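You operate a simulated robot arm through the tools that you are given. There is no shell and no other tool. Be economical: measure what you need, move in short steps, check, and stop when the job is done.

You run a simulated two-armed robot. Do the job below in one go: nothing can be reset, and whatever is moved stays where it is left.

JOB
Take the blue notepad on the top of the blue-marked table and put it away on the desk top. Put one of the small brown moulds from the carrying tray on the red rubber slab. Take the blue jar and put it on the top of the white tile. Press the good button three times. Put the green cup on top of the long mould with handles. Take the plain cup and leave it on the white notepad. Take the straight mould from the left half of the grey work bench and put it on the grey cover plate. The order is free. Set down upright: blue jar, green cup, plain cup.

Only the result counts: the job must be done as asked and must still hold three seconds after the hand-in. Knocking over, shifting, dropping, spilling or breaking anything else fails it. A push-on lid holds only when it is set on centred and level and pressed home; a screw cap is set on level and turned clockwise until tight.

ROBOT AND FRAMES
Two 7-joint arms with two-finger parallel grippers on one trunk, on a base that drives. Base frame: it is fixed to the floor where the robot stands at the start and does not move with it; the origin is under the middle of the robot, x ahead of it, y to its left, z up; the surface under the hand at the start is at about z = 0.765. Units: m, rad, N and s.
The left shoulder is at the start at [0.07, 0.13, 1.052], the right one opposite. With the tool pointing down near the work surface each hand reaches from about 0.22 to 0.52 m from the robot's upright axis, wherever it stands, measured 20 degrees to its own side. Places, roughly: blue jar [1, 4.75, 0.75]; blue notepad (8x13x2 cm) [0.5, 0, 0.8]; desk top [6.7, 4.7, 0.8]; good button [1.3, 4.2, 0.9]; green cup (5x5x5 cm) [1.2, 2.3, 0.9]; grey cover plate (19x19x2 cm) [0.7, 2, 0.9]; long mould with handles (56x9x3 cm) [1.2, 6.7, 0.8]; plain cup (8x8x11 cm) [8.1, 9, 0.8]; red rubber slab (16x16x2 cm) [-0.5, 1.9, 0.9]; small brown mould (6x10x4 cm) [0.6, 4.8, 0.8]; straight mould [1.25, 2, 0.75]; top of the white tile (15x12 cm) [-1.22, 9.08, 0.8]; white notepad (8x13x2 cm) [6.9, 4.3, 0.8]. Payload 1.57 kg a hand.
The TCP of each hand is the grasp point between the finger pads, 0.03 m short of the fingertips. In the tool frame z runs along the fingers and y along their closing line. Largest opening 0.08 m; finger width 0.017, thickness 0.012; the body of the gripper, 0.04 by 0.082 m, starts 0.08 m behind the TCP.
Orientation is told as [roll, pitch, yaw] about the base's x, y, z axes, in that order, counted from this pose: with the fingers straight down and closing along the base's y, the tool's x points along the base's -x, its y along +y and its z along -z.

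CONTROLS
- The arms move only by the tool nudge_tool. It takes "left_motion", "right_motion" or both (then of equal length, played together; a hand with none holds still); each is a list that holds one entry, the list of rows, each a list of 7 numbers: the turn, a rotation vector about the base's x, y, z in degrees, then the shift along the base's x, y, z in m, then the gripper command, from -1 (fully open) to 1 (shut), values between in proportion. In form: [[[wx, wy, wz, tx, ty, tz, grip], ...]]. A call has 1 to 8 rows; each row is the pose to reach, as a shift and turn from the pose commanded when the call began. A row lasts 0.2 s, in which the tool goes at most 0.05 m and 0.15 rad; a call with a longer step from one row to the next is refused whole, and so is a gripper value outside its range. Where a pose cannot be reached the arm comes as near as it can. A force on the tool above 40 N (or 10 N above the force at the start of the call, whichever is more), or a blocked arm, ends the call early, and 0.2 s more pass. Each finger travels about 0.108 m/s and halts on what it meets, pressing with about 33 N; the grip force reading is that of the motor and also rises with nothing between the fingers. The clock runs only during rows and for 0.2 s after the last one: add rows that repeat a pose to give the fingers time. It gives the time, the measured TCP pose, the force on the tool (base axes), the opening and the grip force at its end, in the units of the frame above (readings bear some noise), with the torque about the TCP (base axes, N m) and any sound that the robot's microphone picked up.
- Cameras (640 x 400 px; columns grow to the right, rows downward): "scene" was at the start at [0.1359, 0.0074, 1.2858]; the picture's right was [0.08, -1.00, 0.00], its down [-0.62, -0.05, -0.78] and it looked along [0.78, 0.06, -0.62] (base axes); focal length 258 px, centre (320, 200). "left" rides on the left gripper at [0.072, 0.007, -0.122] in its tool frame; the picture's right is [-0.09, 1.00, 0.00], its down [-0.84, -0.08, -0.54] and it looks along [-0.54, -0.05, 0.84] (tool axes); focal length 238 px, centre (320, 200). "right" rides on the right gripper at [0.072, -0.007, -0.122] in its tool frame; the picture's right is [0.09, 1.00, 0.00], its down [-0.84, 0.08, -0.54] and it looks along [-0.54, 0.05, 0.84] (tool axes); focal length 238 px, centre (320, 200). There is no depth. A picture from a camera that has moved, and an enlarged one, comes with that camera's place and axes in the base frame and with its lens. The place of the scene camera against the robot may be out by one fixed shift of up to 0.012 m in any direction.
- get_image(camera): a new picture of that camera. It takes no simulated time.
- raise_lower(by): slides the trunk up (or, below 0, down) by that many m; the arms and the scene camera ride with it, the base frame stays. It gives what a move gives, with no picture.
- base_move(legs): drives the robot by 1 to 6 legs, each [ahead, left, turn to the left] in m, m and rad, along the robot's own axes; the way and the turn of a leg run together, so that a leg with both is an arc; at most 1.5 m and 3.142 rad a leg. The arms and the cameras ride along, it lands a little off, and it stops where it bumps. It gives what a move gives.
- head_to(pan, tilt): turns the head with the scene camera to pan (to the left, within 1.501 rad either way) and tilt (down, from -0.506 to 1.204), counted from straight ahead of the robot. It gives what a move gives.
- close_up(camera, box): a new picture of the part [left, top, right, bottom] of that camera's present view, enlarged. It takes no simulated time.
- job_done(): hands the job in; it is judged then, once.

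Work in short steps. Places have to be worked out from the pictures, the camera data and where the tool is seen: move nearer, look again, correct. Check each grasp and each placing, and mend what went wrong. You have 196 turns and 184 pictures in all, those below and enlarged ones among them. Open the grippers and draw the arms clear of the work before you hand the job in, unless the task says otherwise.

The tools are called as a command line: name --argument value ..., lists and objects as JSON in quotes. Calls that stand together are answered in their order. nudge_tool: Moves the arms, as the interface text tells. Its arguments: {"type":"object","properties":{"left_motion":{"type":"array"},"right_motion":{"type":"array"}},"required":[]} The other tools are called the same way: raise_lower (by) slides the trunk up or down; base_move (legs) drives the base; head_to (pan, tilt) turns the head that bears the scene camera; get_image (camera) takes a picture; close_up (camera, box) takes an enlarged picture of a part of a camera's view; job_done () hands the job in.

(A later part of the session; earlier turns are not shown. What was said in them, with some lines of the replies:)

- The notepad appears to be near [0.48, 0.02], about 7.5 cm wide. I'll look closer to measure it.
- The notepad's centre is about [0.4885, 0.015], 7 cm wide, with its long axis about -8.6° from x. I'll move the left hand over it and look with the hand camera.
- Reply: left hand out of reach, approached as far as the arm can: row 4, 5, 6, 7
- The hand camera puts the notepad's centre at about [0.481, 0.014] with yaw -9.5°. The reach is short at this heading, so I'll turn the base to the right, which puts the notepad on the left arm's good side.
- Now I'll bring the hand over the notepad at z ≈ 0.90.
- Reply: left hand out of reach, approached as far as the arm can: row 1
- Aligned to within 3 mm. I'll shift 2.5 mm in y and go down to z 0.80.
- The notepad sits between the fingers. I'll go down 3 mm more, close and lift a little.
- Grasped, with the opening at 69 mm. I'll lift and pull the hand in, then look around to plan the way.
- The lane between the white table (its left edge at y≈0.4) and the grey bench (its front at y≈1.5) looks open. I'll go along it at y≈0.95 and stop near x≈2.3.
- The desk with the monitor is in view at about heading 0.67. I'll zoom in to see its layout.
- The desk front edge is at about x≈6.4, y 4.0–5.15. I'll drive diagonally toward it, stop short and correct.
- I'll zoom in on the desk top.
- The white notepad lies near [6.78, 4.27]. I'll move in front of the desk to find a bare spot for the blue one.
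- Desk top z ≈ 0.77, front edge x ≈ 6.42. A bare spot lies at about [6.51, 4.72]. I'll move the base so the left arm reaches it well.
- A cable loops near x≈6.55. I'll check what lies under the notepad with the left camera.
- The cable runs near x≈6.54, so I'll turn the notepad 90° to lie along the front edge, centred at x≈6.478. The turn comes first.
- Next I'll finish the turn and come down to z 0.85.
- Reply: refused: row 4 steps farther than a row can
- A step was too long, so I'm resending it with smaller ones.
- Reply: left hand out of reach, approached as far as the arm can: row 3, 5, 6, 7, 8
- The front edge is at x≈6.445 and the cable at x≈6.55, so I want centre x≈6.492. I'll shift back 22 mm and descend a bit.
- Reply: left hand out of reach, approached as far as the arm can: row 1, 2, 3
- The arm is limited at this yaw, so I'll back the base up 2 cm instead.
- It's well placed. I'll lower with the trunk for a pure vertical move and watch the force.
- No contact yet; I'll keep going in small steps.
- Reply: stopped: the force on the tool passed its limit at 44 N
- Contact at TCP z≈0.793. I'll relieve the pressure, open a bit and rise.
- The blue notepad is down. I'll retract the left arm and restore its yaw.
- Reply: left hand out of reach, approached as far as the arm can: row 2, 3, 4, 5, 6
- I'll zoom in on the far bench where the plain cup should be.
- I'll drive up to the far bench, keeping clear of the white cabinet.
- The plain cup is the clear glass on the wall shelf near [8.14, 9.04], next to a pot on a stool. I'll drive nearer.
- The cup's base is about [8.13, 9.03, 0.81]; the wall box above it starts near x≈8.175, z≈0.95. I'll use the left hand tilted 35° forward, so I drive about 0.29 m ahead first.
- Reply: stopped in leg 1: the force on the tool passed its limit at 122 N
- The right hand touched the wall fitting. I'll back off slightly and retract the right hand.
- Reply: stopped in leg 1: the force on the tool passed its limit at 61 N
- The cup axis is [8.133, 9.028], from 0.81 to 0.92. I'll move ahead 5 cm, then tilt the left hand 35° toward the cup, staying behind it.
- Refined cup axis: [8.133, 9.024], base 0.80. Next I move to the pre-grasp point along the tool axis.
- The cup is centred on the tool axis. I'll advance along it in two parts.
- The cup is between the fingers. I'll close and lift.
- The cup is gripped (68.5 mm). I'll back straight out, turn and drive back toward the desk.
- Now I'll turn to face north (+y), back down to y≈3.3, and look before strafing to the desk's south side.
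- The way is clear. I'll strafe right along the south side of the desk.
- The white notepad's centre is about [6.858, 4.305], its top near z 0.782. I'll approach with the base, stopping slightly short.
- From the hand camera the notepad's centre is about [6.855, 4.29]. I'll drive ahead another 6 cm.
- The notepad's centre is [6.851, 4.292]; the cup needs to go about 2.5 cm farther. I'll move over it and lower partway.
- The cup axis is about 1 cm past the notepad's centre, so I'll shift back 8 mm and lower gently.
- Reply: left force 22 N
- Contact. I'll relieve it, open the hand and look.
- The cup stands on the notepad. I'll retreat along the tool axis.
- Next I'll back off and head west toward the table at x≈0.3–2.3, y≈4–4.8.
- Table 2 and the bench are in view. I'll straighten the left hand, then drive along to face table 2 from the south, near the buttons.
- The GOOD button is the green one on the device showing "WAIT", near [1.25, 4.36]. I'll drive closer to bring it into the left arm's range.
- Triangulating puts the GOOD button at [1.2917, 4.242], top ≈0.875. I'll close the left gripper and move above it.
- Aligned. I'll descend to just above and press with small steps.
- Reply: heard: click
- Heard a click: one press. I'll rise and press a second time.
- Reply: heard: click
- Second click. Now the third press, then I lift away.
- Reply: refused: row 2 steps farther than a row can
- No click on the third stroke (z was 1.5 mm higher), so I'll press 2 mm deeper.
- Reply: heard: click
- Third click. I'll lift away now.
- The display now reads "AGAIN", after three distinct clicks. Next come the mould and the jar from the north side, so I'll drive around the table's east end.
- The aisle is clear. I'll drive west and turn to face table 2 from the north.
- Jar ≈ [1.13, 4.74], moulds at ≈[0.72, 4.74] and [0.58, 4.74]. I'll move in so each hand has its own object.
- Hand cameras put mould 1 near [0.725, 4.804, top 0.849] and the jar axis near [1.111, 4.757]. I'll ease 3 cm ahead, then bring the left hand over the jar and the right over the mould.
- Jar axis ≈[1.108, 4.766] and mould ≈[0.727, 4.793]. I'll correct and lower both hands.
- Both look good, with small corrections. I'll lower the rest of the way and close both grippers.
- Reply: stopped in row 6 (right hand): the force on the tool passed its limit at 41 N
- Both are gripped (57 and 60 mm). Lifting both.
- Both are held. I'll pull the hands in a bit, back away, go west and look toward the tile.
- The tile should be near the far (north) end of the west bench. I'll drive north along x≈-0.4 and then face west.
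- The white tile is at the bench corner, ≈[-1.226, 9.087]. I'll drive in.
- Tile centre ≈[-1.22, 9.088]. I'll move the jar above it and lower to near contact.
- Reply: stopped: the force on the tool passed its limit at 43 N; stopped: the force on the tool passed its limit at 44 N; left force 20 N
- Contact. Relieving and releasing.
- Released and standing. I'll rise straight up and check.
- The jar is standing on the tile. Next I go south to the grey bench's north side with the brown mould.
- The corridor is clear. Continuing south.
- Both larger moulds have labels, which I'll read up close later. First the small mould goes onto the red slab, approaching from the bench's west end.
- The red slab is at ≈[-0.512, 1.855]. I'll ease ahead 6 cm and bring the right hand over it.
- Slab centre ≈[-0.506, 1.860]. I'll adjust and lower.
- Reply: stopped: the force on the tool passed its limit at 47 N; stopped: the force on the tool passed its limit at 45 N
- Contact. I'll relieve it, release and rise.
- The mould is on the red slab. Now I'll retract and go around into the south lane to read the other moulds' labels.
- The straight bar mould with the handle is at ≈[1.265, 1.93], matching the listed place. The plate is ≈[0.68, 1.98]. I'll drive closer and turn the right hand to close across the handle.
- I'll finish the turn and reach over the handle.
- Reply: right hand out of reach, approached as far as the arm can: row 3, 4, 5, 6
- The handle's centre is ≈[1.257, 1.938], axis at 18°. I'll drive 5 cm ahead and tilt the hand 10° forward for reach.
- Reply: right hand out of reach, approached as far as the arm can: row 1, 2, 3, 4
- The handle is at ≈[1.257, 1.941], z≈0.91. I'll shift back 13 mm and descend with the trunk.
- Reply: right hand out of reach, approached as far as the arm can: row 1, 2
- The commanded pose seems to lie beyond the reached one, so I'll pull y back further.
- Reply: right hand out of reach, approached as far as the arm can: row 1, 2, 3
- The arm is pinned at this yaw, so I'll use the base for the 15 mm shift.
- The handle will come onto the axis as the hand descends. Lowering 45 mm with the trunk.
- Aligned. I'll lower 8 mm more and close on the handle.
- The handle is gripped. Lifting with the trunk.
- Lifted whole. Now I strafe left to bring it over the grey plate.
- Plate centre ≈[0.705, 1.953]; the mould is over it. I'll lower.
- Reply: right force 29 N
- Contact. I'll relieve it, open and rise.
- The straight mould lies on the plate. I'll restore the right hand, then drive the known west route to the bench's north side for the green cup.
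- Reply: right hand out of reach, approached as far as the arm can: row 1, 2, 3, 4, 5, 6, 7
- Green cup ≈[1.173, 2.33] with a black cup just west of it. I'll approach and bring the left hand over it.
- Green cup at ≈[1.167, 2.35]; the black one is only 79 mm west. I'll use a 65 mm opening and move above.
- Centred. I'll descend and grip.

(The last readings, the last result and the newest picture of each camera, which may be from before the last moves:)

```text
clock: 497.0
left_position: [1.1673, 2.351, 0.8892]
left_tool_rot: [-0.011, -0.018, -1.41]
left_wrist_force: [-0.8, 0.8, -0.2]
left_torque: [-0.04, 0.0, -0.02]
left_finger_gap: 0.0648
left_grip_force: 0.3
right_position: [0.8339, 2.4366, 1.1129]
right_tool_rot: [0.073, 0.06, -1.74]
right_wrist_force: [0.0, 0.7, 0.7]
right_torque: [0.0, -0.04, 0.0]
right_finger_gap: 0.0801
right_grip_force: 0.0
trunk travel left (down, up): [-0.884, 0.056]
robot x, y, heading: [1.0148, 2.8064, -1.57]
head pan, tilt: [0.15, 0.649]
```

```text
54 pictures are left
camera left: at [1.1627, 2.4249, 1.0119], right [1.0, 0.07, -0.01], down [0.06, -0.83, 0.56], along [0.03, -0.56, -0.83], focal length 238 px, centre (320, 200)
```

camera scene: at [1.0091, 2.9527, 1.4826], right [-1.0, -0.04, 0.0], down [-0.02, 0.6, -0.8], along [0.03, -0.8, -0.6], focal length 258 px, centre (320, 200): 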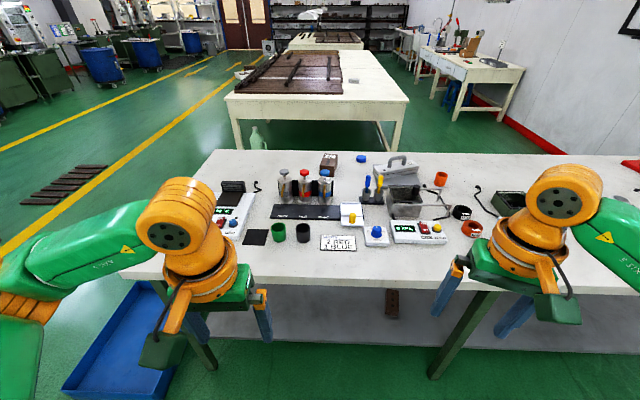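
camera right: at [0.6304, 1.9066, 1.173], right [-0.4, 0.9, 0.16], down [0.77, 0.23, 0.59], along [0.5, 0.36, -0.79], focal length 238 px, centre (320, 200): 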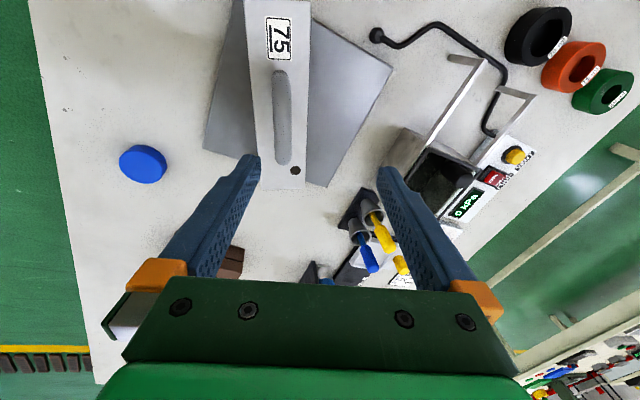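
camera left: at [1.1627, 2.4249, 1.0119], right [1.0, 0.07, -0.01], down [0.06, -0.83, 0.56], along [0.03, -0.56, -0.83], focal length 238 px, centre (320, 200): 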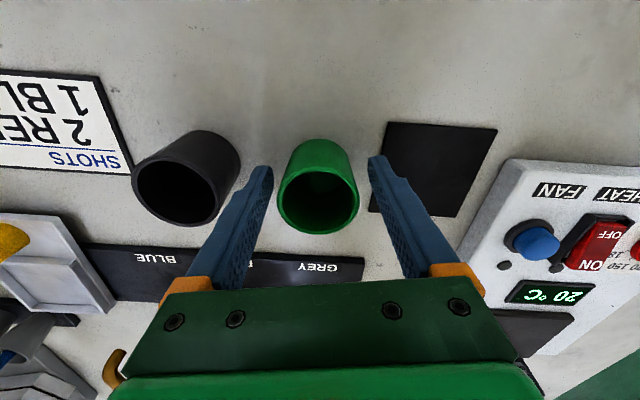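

nudge_tool --left_motion '[[[0, 0, 0, 0, 0, 0, 0], [0, 0, 0, 0, 0, 0, 0.4], [0, 0, 0, 0, 0, 0, 0.6], [0, 0, 0, 0, 0, 0.01, 0.6], [0, 0, 0, 0, 0, 0.05, 0.6], [0, 0, 0, 0, 0, 0.09, 0.6], [0, 0, 0, 0, 0.03, 0.12, 0.6]]]'

get_image --camera "left"

```text
clock: 498.6
left_position: [1.1657, 2.3844, 1.0106]
left_tool_rot: [-0.012, -0.019, -1.408]
left_wrist_force: [0.2, 0.3, -0.2]
left_torque: [-0.01, 0.0, 0.03]
left_finger_gap: 0.0456
left_grip_force: 33.9
right_position: [0.8352, 2.4381, 1.1125]
right_tool_rot: [0.071, 0.056, -1.741]
right_wrist_force: [-0.2, 0.5, 0.4]
right_torque: [0.03, -0.01, 0.01]
right_finger_gap: 0.0799
right_grip_force: 0.1
trunk travel left (down, up): [-0.884, 0.056]
robot x, y, heading: [1.0082, 2.8035, -1.567]
head pan, tilt: [0.15, 0.649]
```

```text
53 pictures are left
camera left: at [1.161, 2.4591, 1.132], right [1.0, 0.07, -0.01], down [0.06, -0.83, 0.56], along [0.03, -0.56, -0.83], focal length 238 px, centre (320, 200)
```

left: 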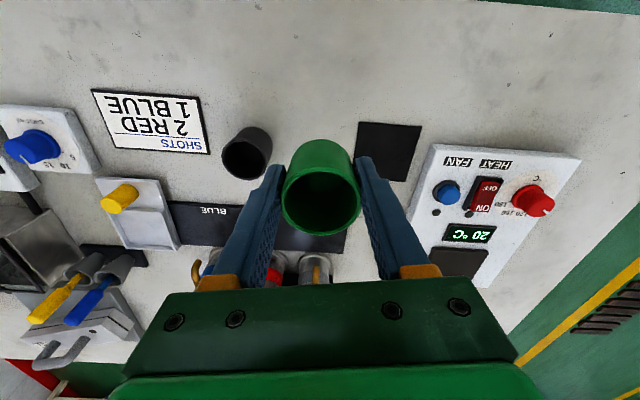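

The green cup is held. I'll drive around the east side to table 3.

base_move --legs '[[-0.3, 0, 0], [0, 1.0, 0], [0, 0.87, 0], [-1.2, 0, 0], [-1.2, 0, 0]]'

```text
clock: 520.9
left_position: [2.9918, 5.0959, 1.0077]
left_tool_rot: [-0.013, -0.017, -1.389]
left_wrist_force: [-0.6, 0.7, -0.7]
left_torque: [0.0, 0.0, 0.0]
left_finger_gap: 0.0447
left_grip_force: 32.8
right_position: [2.6614, 5.1417, 1.1131]
right_tool_rot: [0.07, 0.057, -1.72]
right_wrist_force: [-0.3, -1.0, -0.1]
right_torque: [0.03, -0.01, -0.02]
right_finger_gap: 0.0801
right_grip_force: 0.1
trunk travel left (down, up): [-0.884, 0.056]
robot x, y, heading: [2.8312, 5.5134, -1.551]
head pan, tilt: [0.15, 0.649]
```

base_move --legs '[[0, -0.9, 0], [0, -0.85, 0], [0, 0, 3.12]]'

head_to --pan 0 --tilt 0.55

get_image --camera "scene"

```text
clock: 537.1
left_position: [0.9045, 5.8915, 1.0082]
left_tool_rot: [-0.012, -0.02, 1.748]
left_wrist_force: [0.7, 0.4, -0.7]
left_torque: [0.01, 0.01, 0.02]
left_finger_gap: 0.0444
left_grip_force: 33.0
right_position: [1.2345, 5.8446, 1.1127]
right_tool_rot: [0.072, 0.056, 1.418]
right_wrist_force: [-0.6, 0.1, -0.8]
right_torque: [0.04, -0.01, 0.04]
right_finger_gap: 0.0799
right_grip_force: 0.0
trunk travel left (down, up): [-0.884, 0.056]
robot x, y, heading: [1.0633, 5.473, 1.592]
head pan, tilt: [0.15, 0.649]
```

```text
clock: 537.8
left_position: [0.904, 5.8925, 1.0094]
left_tool_rot: [-0.012, -0.017, 1.75]
left_wrist_force: [-0.2, 0.6, 0.3]
left_torque: [0.01, 0.03, 0.03]
left_finger_gap: 0.0444
left_grip_force: 32.7
right_position: [1.235, 5.8437, 1.1124]
right_tool_rot: [0.072, 0.058, 1.417]
right_wrist_force: [0.1, -0.3, 0.6]
right_torque: [-0.02, -0.01, 0.02]
right_finger_gap: 0.0799
right_grip_force: 0.0
trunk travel left (down, up): [-0.884, 0.056]
robot x, y, heading: [1.0626, 5.4701, 1.588]
head pan, tilt: [0.0, 0.55]
```

```text
52 pictures are left
camera scene: at [1.0604, 5.6131, 1.4914], right [1.0, 0.02, 0.0], down [0.01, -0.52, -0.85], along [-0.02, 0.85, -0.52], focal length 258 px, centre (320, 200)
```

scene: 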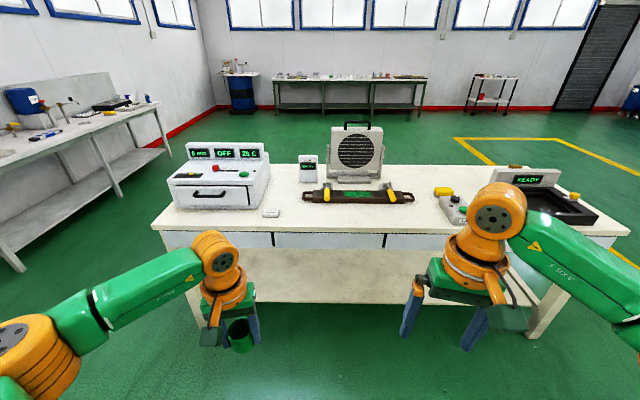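

close_up --camera "scene" --box '[250, 110, 450, 240]'

```text
3.08 times, centred on (350, 175) of scene
camera zoom: at [1.0604, 5.6131, 1.4914], right [1.0, 0.02, 0.0], down [0.01, -0.52, -0.85], along [-0.02, 0.85, -0.52], focal length 794 px, centre (228, 277)
```

zoom: 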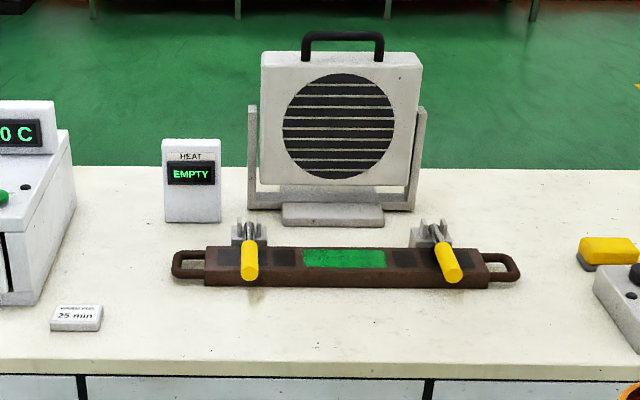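

The long mould has a green patch mid-way between its clamps, ≈[1.23, 6.77]. I'll drive up with it in the left arm's range.

base_move --legs '[[0.35, -0.3, -0.01], [0.36, 0, -0.008]]'

get_image --camera "scene"

get_image --camera "left"

```text
clock: 542.5
left_position: [1.2042, 6.609, 1.0103]
left_tool_rot: [-0.013, -0.019, 1.739]
left_wrist_force: [-0.4, -1.0, -0.8]
left_torque: [-0.01, 0.0, -0.01]
left_finger_gap: 0.0445
left_grip_force: 32.9
right_position: [1.5339, 6.5584, 1.1131]
right_tool_rot: [0.071, 0.056, 1.408]
right_wrist_force: [-0.1, -0.1, 0.1]
right_torque: [0.08, -0.01, 0.01]
right_finger_gap: 0.08
right_grip_force: 0.1
trunk travel left (down, up): [-0.884, 0.056]
robot x, y, heading: [1.3579, 6.1895, 1.579]
head pan, tilt: [0.0, 0.55]
```

```text
50 pictures are left
camera scene: at [1.357, 6.3277, 1.4917], right [1.0, 0.01, 0.0], down [0.0, -0.52, -0.85], along [-0.01, 0.85, -0.52], focal length 258 px, centre (320, 200)
```

scene: 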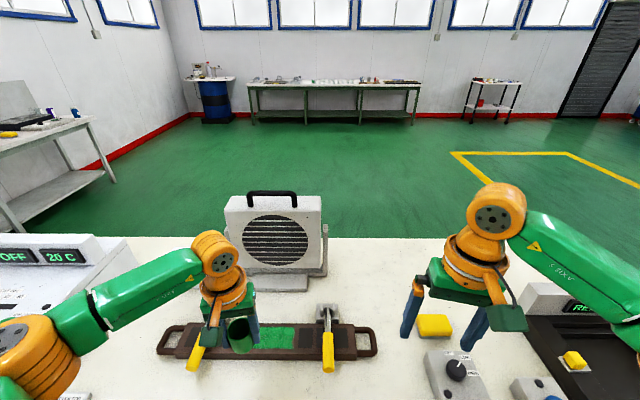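

```text
49 pictures are left
camera left: at [1.2079, 6.5348, 1.132], right [-1.0, -0.07, -0.01], down [-0.07, 0.83, 0.56], along [-0.03, 0.56, -0.83], focal length 238 px, centre (320, 200)
```

left: 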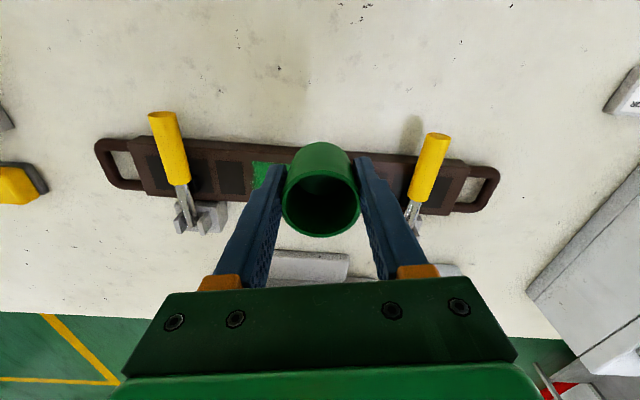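

Triangulation gives the mould's top centre at ≈[1.222, 6.660, z≈0.89]. I'll move the cup above it.

nudge_tool --left_motion '[[[0, 0, 0, 0.01, 0.025, 0, 1], [0, 0, 0, 0.018, 0.051, 0, 1], [0, 0, 0, 0.018, 0.051, -0.03, 1], [0, 0, 0, 0.018, 0.051, -0.03, 1]]]'

get_image --camera "left"

close_up --camera "scene" --box '[140, 220, 400, 390]'

```text
clock: 543.5
left_position: [1.2235, 6.662, 0.9814]
left_tool_rot: [-0.013, -0.017, 1.739]
left_wrist_force: [-0.5, 0.7, -1.1]
left_torque: [-0.02, -0.02, -0.02]
left_finger_gap: 0.0444
left_grip_force: 32.9
right_position: [1.5324, 6.5599, 1.1121]
right_tool_rot: [0.072, 0.058, 1.409]
right_wrist_force: [-0.7, 0.4, 0.5]
right_torque: [0.0, 0.0, 0.01]
right_finger_gap: 0.08
right_grip_force: 0.0
trunk travel left (down, up): [-0.884, 0.056]
robot x, y, heading: [1.3568, 6.1889, 1.574]
head pan, tilt: [0.0, 0.55]
```

```text
48 pictures are left
camera left: at [1.2278, 6.5881, 1.1032], right [-1.0, -0.07, -0.01], down [-0.07, 0.83, 0.56], along [-0.03, 0.56, -0.83], focal length 238 px, centre (320, 200)
```

left: 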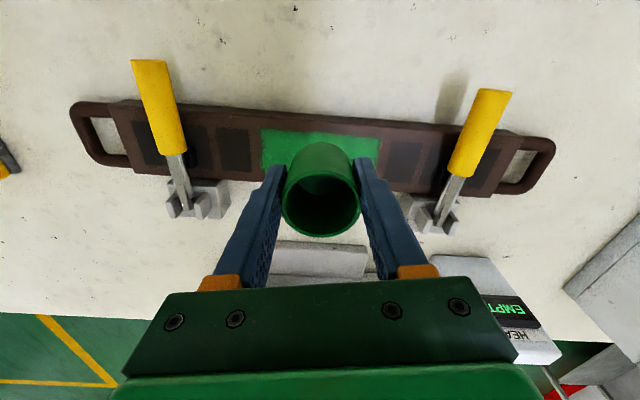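

```text
2.35 times, centred on (270, 305) of scene
camera zoom: at [1.3565, 6.3307, 1.4914], right [1.0, 0.01, 0.0], down [0.0, -0.52, -0.85], along [-0.01, 0.85, -0.52], focal length 607 px, centre (438, -47)
```

zoom: 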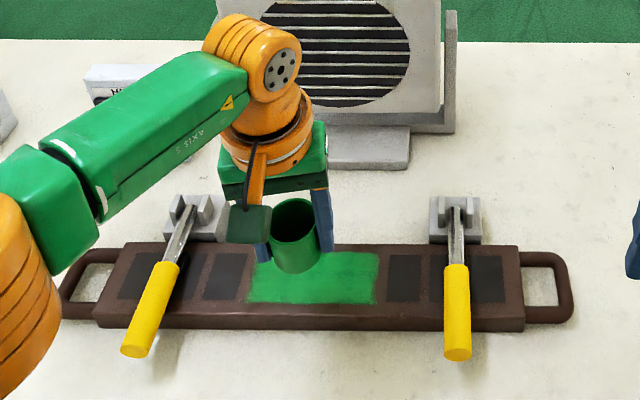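

By the bar's known length, its top is z≈0.845 and its centre y≈6.695. I'll advance 3 cm more and lower a bit.

nudge_tool --left_motion '[[[0, 0, 0, 0, 0.017, 0, 1], [0, 0, 0, 0, 0.033, -0.015, 1], [0, 0, 0, 0, 0.033, -0.045, 1], [0, 0, 0, 0, 0.033, -0.07, 1], [0, 0, 0, 0, 0.033, -0.07, 1]]]'

get_image --camera "left"

close_up --camera "scene" --box '[140, 220, 400, 390]'

```text
clock: 544.7
left_position: [1.2145, 6.6654, 0.9154]
left_tool_rot: [-0.01, -0.018, 1.739]
left_wrist_force: [-0.2, -0.6, -0.7]
left_torque: [-0.01, 0.01, 0.0]
left_finger_gap: 0.0445
left_grip_force: 33.3
left hand out of reach, approached as far as the arm can: row 2, 3, 4, 5
right_position: [1.5339, 6.5599, 1.112]
right_tool_rot: [0.071, 0.056, 1.408]
right_wrist_force: [0.9, 0.8, -0.4]
right_torque: [-0.03, -0.02, 0.04]
right_finger_gap: 0.0799
right_grip_force: 0.2
trunk travel left (down, up): [-0.884, 0.056]
robot x, y, heading: [1.3571, 6.1892, 1.578]
head pan, tilt: [0.0, 0.55]
```

```text
46 pictures are left
camera left: at [1.219, 6.5909, 1.0372], right [-1.0, -0.08, -0.01], down [-0.07, 0.83, 0.56], along [-0.03, 0.56, -0.83], focal length 238 px, centre (320, 200)
```

left: 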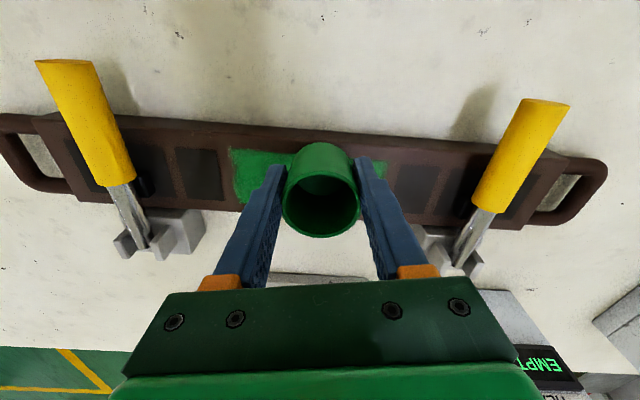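

```text
2.35 times, centred on (270, 305) of scene
camera zoom: at [1.3578, 6.3307, 1.4914], right [1.0, 0.01, 0.0], down [0.0, -0.52, -0.85], along [-0.01, 0.85, -0.52], focal length 607 px, centre (438, -47)
```

zoom: 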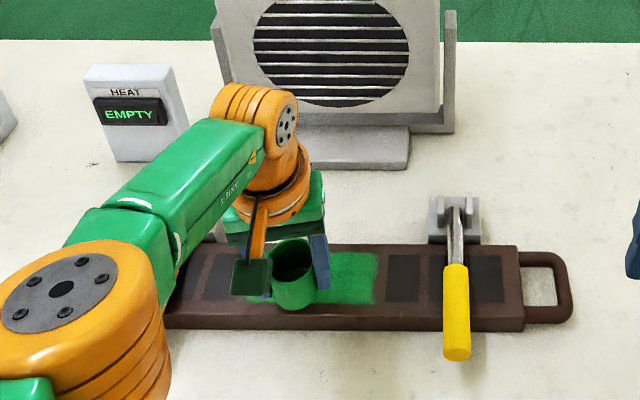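

The arm is at its limit, so I'll ease the base 3 cm ahead and 7 mm right.

base_move --legs '[[0.032, -0.007, 0]]'

get_image --camera "left"

close_up --camera "scene" --box '[140, 220, 400, 390]'

```text
clock: 545.6
left_position: [1.2197, 6.6934, 0.9174]
left_tool_rot: [-0.014, -0.023, 1.739]
left_wrist_force: [0.5, -0.9, -0.9]
left_torque: [0.02, -0.03, 0.0]
left_finger_gap: 0.0443
left_grip_force: 33.1
right_position: [1.5391, 6.5864, 1.1153]
right_tool_rot: [0.072, 0.051, 1.41]
right_wrist_force: [-0.2, -0.3, 0.4]
right_torque: [0.03, 0.01, -0.03]
right_finger_gap: 0.0802
right_grip_force: 0.0
trunk travel left (down, up): [-0.884, 0.056]
robot x, y, heading: [1.3651, 6.2184, 1.584]
head pan, tilt: [0.0, 0.55]
```

```text
44 pictures are left
camera left: at [1.2238, 6.6171, 1.0396], right [-1.0, -0.08, -0.01], down [-0.07, 0.82, 0.56], along [-0.03, 0.56, -0.83], focal length 238 px, centre (320, 200)
```

left: 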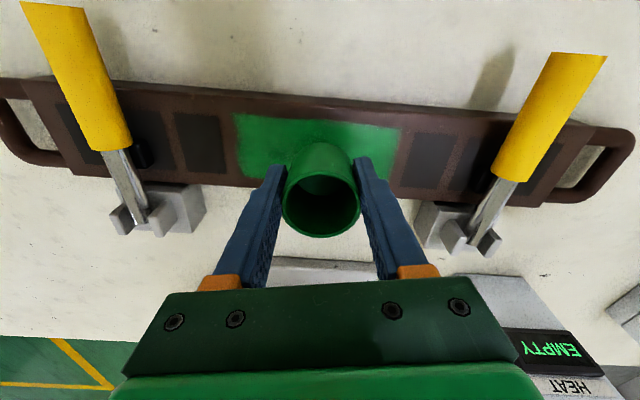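

```text
2.35 times, centred on (270, 305) of scene
camera zoom: at [1.3619, 6.3542, 1.4922], right [1.0, 0.01, 0.0], down [0.01, -0.52, -0.86], along [-0.01, 0.86, -0.52], focal length 607 px, centre (438, -47)
```

zoom: 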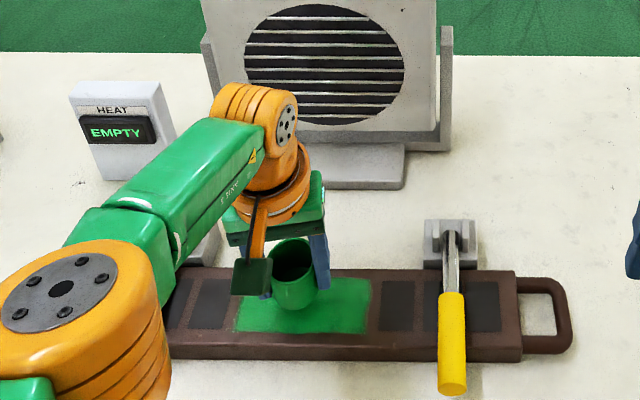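

The cup is now above the patch's centre. I'll lower gently with the trunk.

raise_lower --by -0.022

raise_lower --by -0.006

raise_lower --by -0.004

get_image --camera "left"

```text
clock: 546.3
left_position: [1.2201, 6.6958, 0.8932]
left_tool_rot: [-0.011, -0.019, 1.738]
left_wrist_force: [0.8, -0.6, -0.7]
left_torque: [-0.01, 0.0, -0.03]
left_finger_gap: 0.0442
left_grip_force: 32.7
right_position: [1.5402, 6.59, 1.0901]
right_tool_rot: [0.072, 0.055, 1.408]
right_wrist_force: [0.0, -0.1, 0.1]
right_torque: [0.01, 0.01, 0.0]
right_finger_gap: 0.08
right_grip_force: 0.1
trunk travel left (down, up): [-0.862, 0.078]
robot x, y, heading: [1.3662, 6.2238, 1.58]
head pan, tilt: [0.0, 0.55]
```

```text
clock: 546.8
left_position: [1.2212, 6.6956, 0.8891]
left_tool_rot: [-0.013, -0.023, 1.738]
left_wrist_force: [0.4, 1.2, 15.1]
left_torque: [-0.01, 0.16, 0.01]
left_finger_gap: 0.0447
left_grip_force: 33.2
right_position: [1.541, 6.5881, 1.0855]
right_tool_rot: [0.073, 0.054, 1.408]
right_wrist_force: [-0.2, 0.2, 0.0]
right_torque: [-0.03, -0.01, 0.01]
right_finger_gap: 0.08
right_grip_force: 0.0
trunk travel left (down, up): [-0.856, 0.084]
robot x, y, heading: [1.3613, 6.2213, 1.581]
head pan, tilt: [0.0, 0.55]
```

```text
clock: 547.4
left_position: [1.2215, 6.6938, 0.8867]
left_tool_rot: [-0.012, -0.024, 1.739]
left_wrist_force: [-1.2, 3.6, 22.9]
left_torque: [0.06, 0.1, -0.01]
left_finger_gap: 0.0447
left_grip_force: 33.4
right_position: [1.5416, 6.5875, 1.0813]
right_tool_rot: [0.073, 0.055, 1.408]
right_wrist_force: [0.0, 0.5, 0.6]
right_torque: [-0.01, 0.0, -0.02]
right_finger_gap: 0.0801
right_grip_force: 0.1
trunk travel left (down, up): [-0.852, 0.088]
robot x, y, heading: [1.3664, 6.2207, 1.581]
head pan, tilt: [0.0, 0.55]
```

```text
42 pictures are left
camera left: at [1.2262, 6.619, 1.0076], right [-1.0, -0.08, -0.01], down [-0.07, 0.82, 0.56], along [-0.03, 0.56, -0.83], focal length 238 px, centre (320, 200)
```

left: 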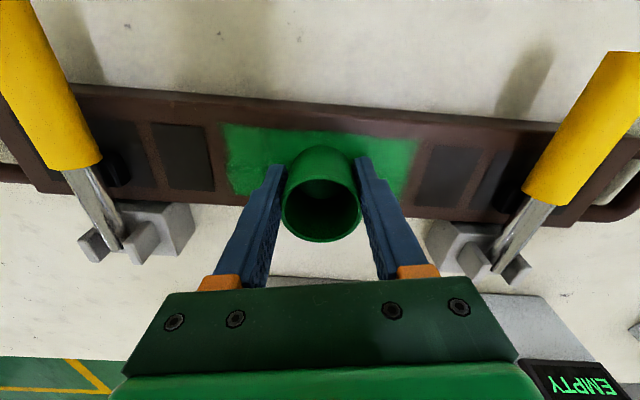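

Contact at the expected height, on the patch. Relieving, opening, and rising.

raise_lower --by 0.003

nudge_tool --left_motion '[[[0, 0, 0, 0, 0, 0, -0.3], [0, 0, 0, 0, 0, 0, -0.7], [0, 0, 0, 0, 0, 0, -0.8], [0, 0, 0, 0, 0, 0, -0.8]]]'

raise_lower --by 0.1

get_image --camera "left"

```text
clock: 547.9
left_position: [1.2213, 6.6957, 0.8868]
left_tool_rot: [-0.01, -0.017, 1.739]
left_wrist_force: [0.9, -1.9, 4.0]
left_torque: [-0.07, -0.01, 0.02]
left_finger_gap: 0.0444
left_grip_force: 33.0
right_position: [1.5403, 6.5892, 1.0838]
right_tool_rot: [0.072, 0.054, 1.408]
right_wrist_force: [0.2, -0.7, -0.4]
right_torque: [-0.02, -0.01, 0.02]
right_finger_gap: 0.0798
right_grip_force: 0.0
trunk travel left (down, up): [-0.855, 0.085]
robot x, y, heading: [1.3668, 6.2229, 1.579]
head pan, tilt: [0.0, 0.55]
```

```text
clock: 548.9
left_position: [1.2208, 6.6971, 0.8861]
left_tool_rot: [-0.012, -0.017, 1.74]
left_wrist_force: [-0.2, 0.1, 0.3]
left_torque: [0.01, 0.0, 0.01]
left_finger_gap: 0.0721
left_grip_force: 0.0
right_position: [1.5395, 6.5912, 1.082]
right_tool_rot: [0.071, 0.058, 1.406]
right_wrist_force: [0.1, -0.1, -0.8]
right_torque: [-0.01, 0.0, -0.01]
right_finger_gap: 0.0801
right_grip_force: 0.0
trunk travel left (down, up): [-0.855, 0.085]
robot x, y, heading: [1.3639, 6.2194, 1.581]
head pan, tilt: [0.0, 0.55]
```

```text
clock: 550.1
left_position: [1.2211, 6.6964, 0.9719]
left_tool_rot: [-0.014, -0.017, 1.739]
left_wrist_force: [-0.1, -0.1, 0.3]
left_torque: [0.02, 0.0, -0.03]
left_finger_gap: 0.0719
left_grip_force: 0.1
right_position: [1.5417, 6.5914, 1.1681]
right_tool_rot: [0.073, 0.058, 1.409]
right_wrist_force: [-0.4, -0.2, -0.6]
right_torque: [0.0, -0.01, 0.01]
right_finger_gap: 0.0801
right_grip_force: 0.0
right hand out of reach, approached as far as the arm can: row 1
trunk travel left (down, up): [-0.94, 0.0]
robot x, y, heading: [1.3657, 6.2196, 1.583]
head pan, tilt: [0.0, 0.55]
```

```text
41 pictures are left
camera left: at [1.2251, 6.6225, 1.0932], right [-1.0, -0.08, -0.01], down [-0.07, 0.83, 0.56], along [-0.03, 0.56, -0.83], focal length 238 px, centre (320, 200)
```

left: 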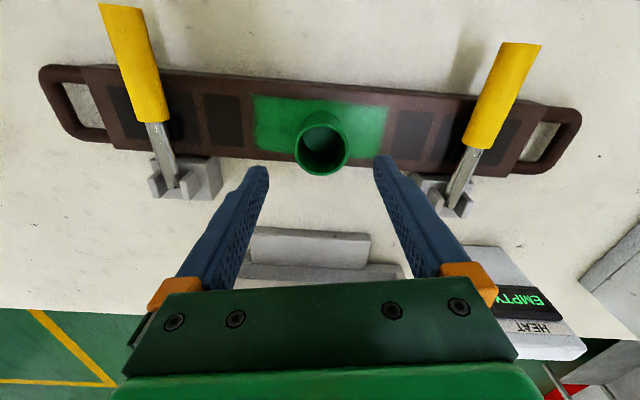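

The green cup stands on the mould. I'll retract the arms, back away and check the scene.

nudge_tool --left_motion '[[[0, 0, 0, 0, -0.01, 0.03, -1], [0, 0, 0, 0, -0.05, 0.05, -1], [0, 0, 0, 0, -0.09, 0.07, -1], [0, 0, 0, 0, -0.13, 0.09, -1], [0, 0, 0, 0, -0.17, 0.1, -1]]]'

base_move --legs '[[-0.5, 0, 0]]'

get_image --camera "scene"

```text
clock: 551.3
left_position: [1.2181, 6.5225, 1.072]
left_tool_rot: [-0.014, -0.018, 1.741]
left_wrist_force: [0.1, -0.1, -0.8]
left_torque: [0.03, 0.02, -0.01]
left_finger_gap: 0.08
left_grip_force: 0.0
right_position: [1.5392, 6.5899, 1.169]
right_tool_rot: [0.072, 0.056, 1.407]
right_wrist_force: [0.3, 0.0, 0.2]
right_torque: [0.03, 0.0, -0.01]
right_finger_gap: 0.0798
right_grip_force: 0.0
trunk travel left (down, up): [-0.94, 0.0]
robot x, y, heading: [1.3658, 6.2238, 1.58]
head pan, tilt: [0.0, 0.55]
```

```text
clock: 554.2
left_position: [1.2244, 6.0213, 1.0718]
left_tool_rot: [-0.01, -0.018, 1.748]
left_wrist_force: [0.0, -0.3, 1.1]
left_torque: [0.02, 0.0, 0.01]
left_finger_gap: 0.0799
left_grip_force: 0.1
right_position: [1.5433, 6.0917, 1.1673]
right_tool_rot: [0.071, 0.06, 1.415]
right_wrist_force: [-0.7, -0.1, 0.4]
right_torque: [-0.02, 0.0, 0.03]
right_finger_gap: 0.0801
right_grip_force: 0.0
trunk travel left (down, up): [-0.94, 0.0]
robot x, y, heading: [1.3712, 5.7214, 1.585]
head pan, tilt: [0.0, 0.55]
```

```text
40 pictures are left
camera scene: at [1.3689, 5.8624, 1.547], right [1.0, 0.02, 0.0], down [0.01, -0.52, -0.85], along [-0.01, 0.85, -0.52], focal length 258 px, centre (320, 200)
```

scene: 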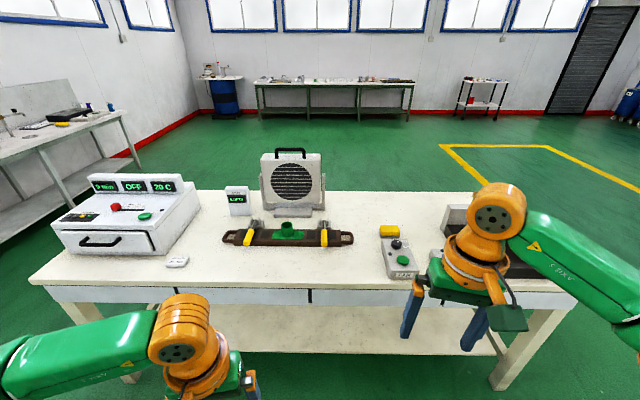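

The cup stands on the long mould between its clamps, both grippers are open and the arms are clear. Handing in.

job_done

```text
The job is handed in.
```

I've handed the job in with all seven tasks done; two points below might matter for the judging.

- **GOOD button:** I heard three separate clicks, one per press. The display went from "WAIT" to "AGAIN" afterwards, and I don't know what that means.
- **Bump at the plain cup:** while I was getting the cup, the right hand knocked the wall fitting above the shelf (up to about 120 N). It looked undamaged in the pictures afterwards.
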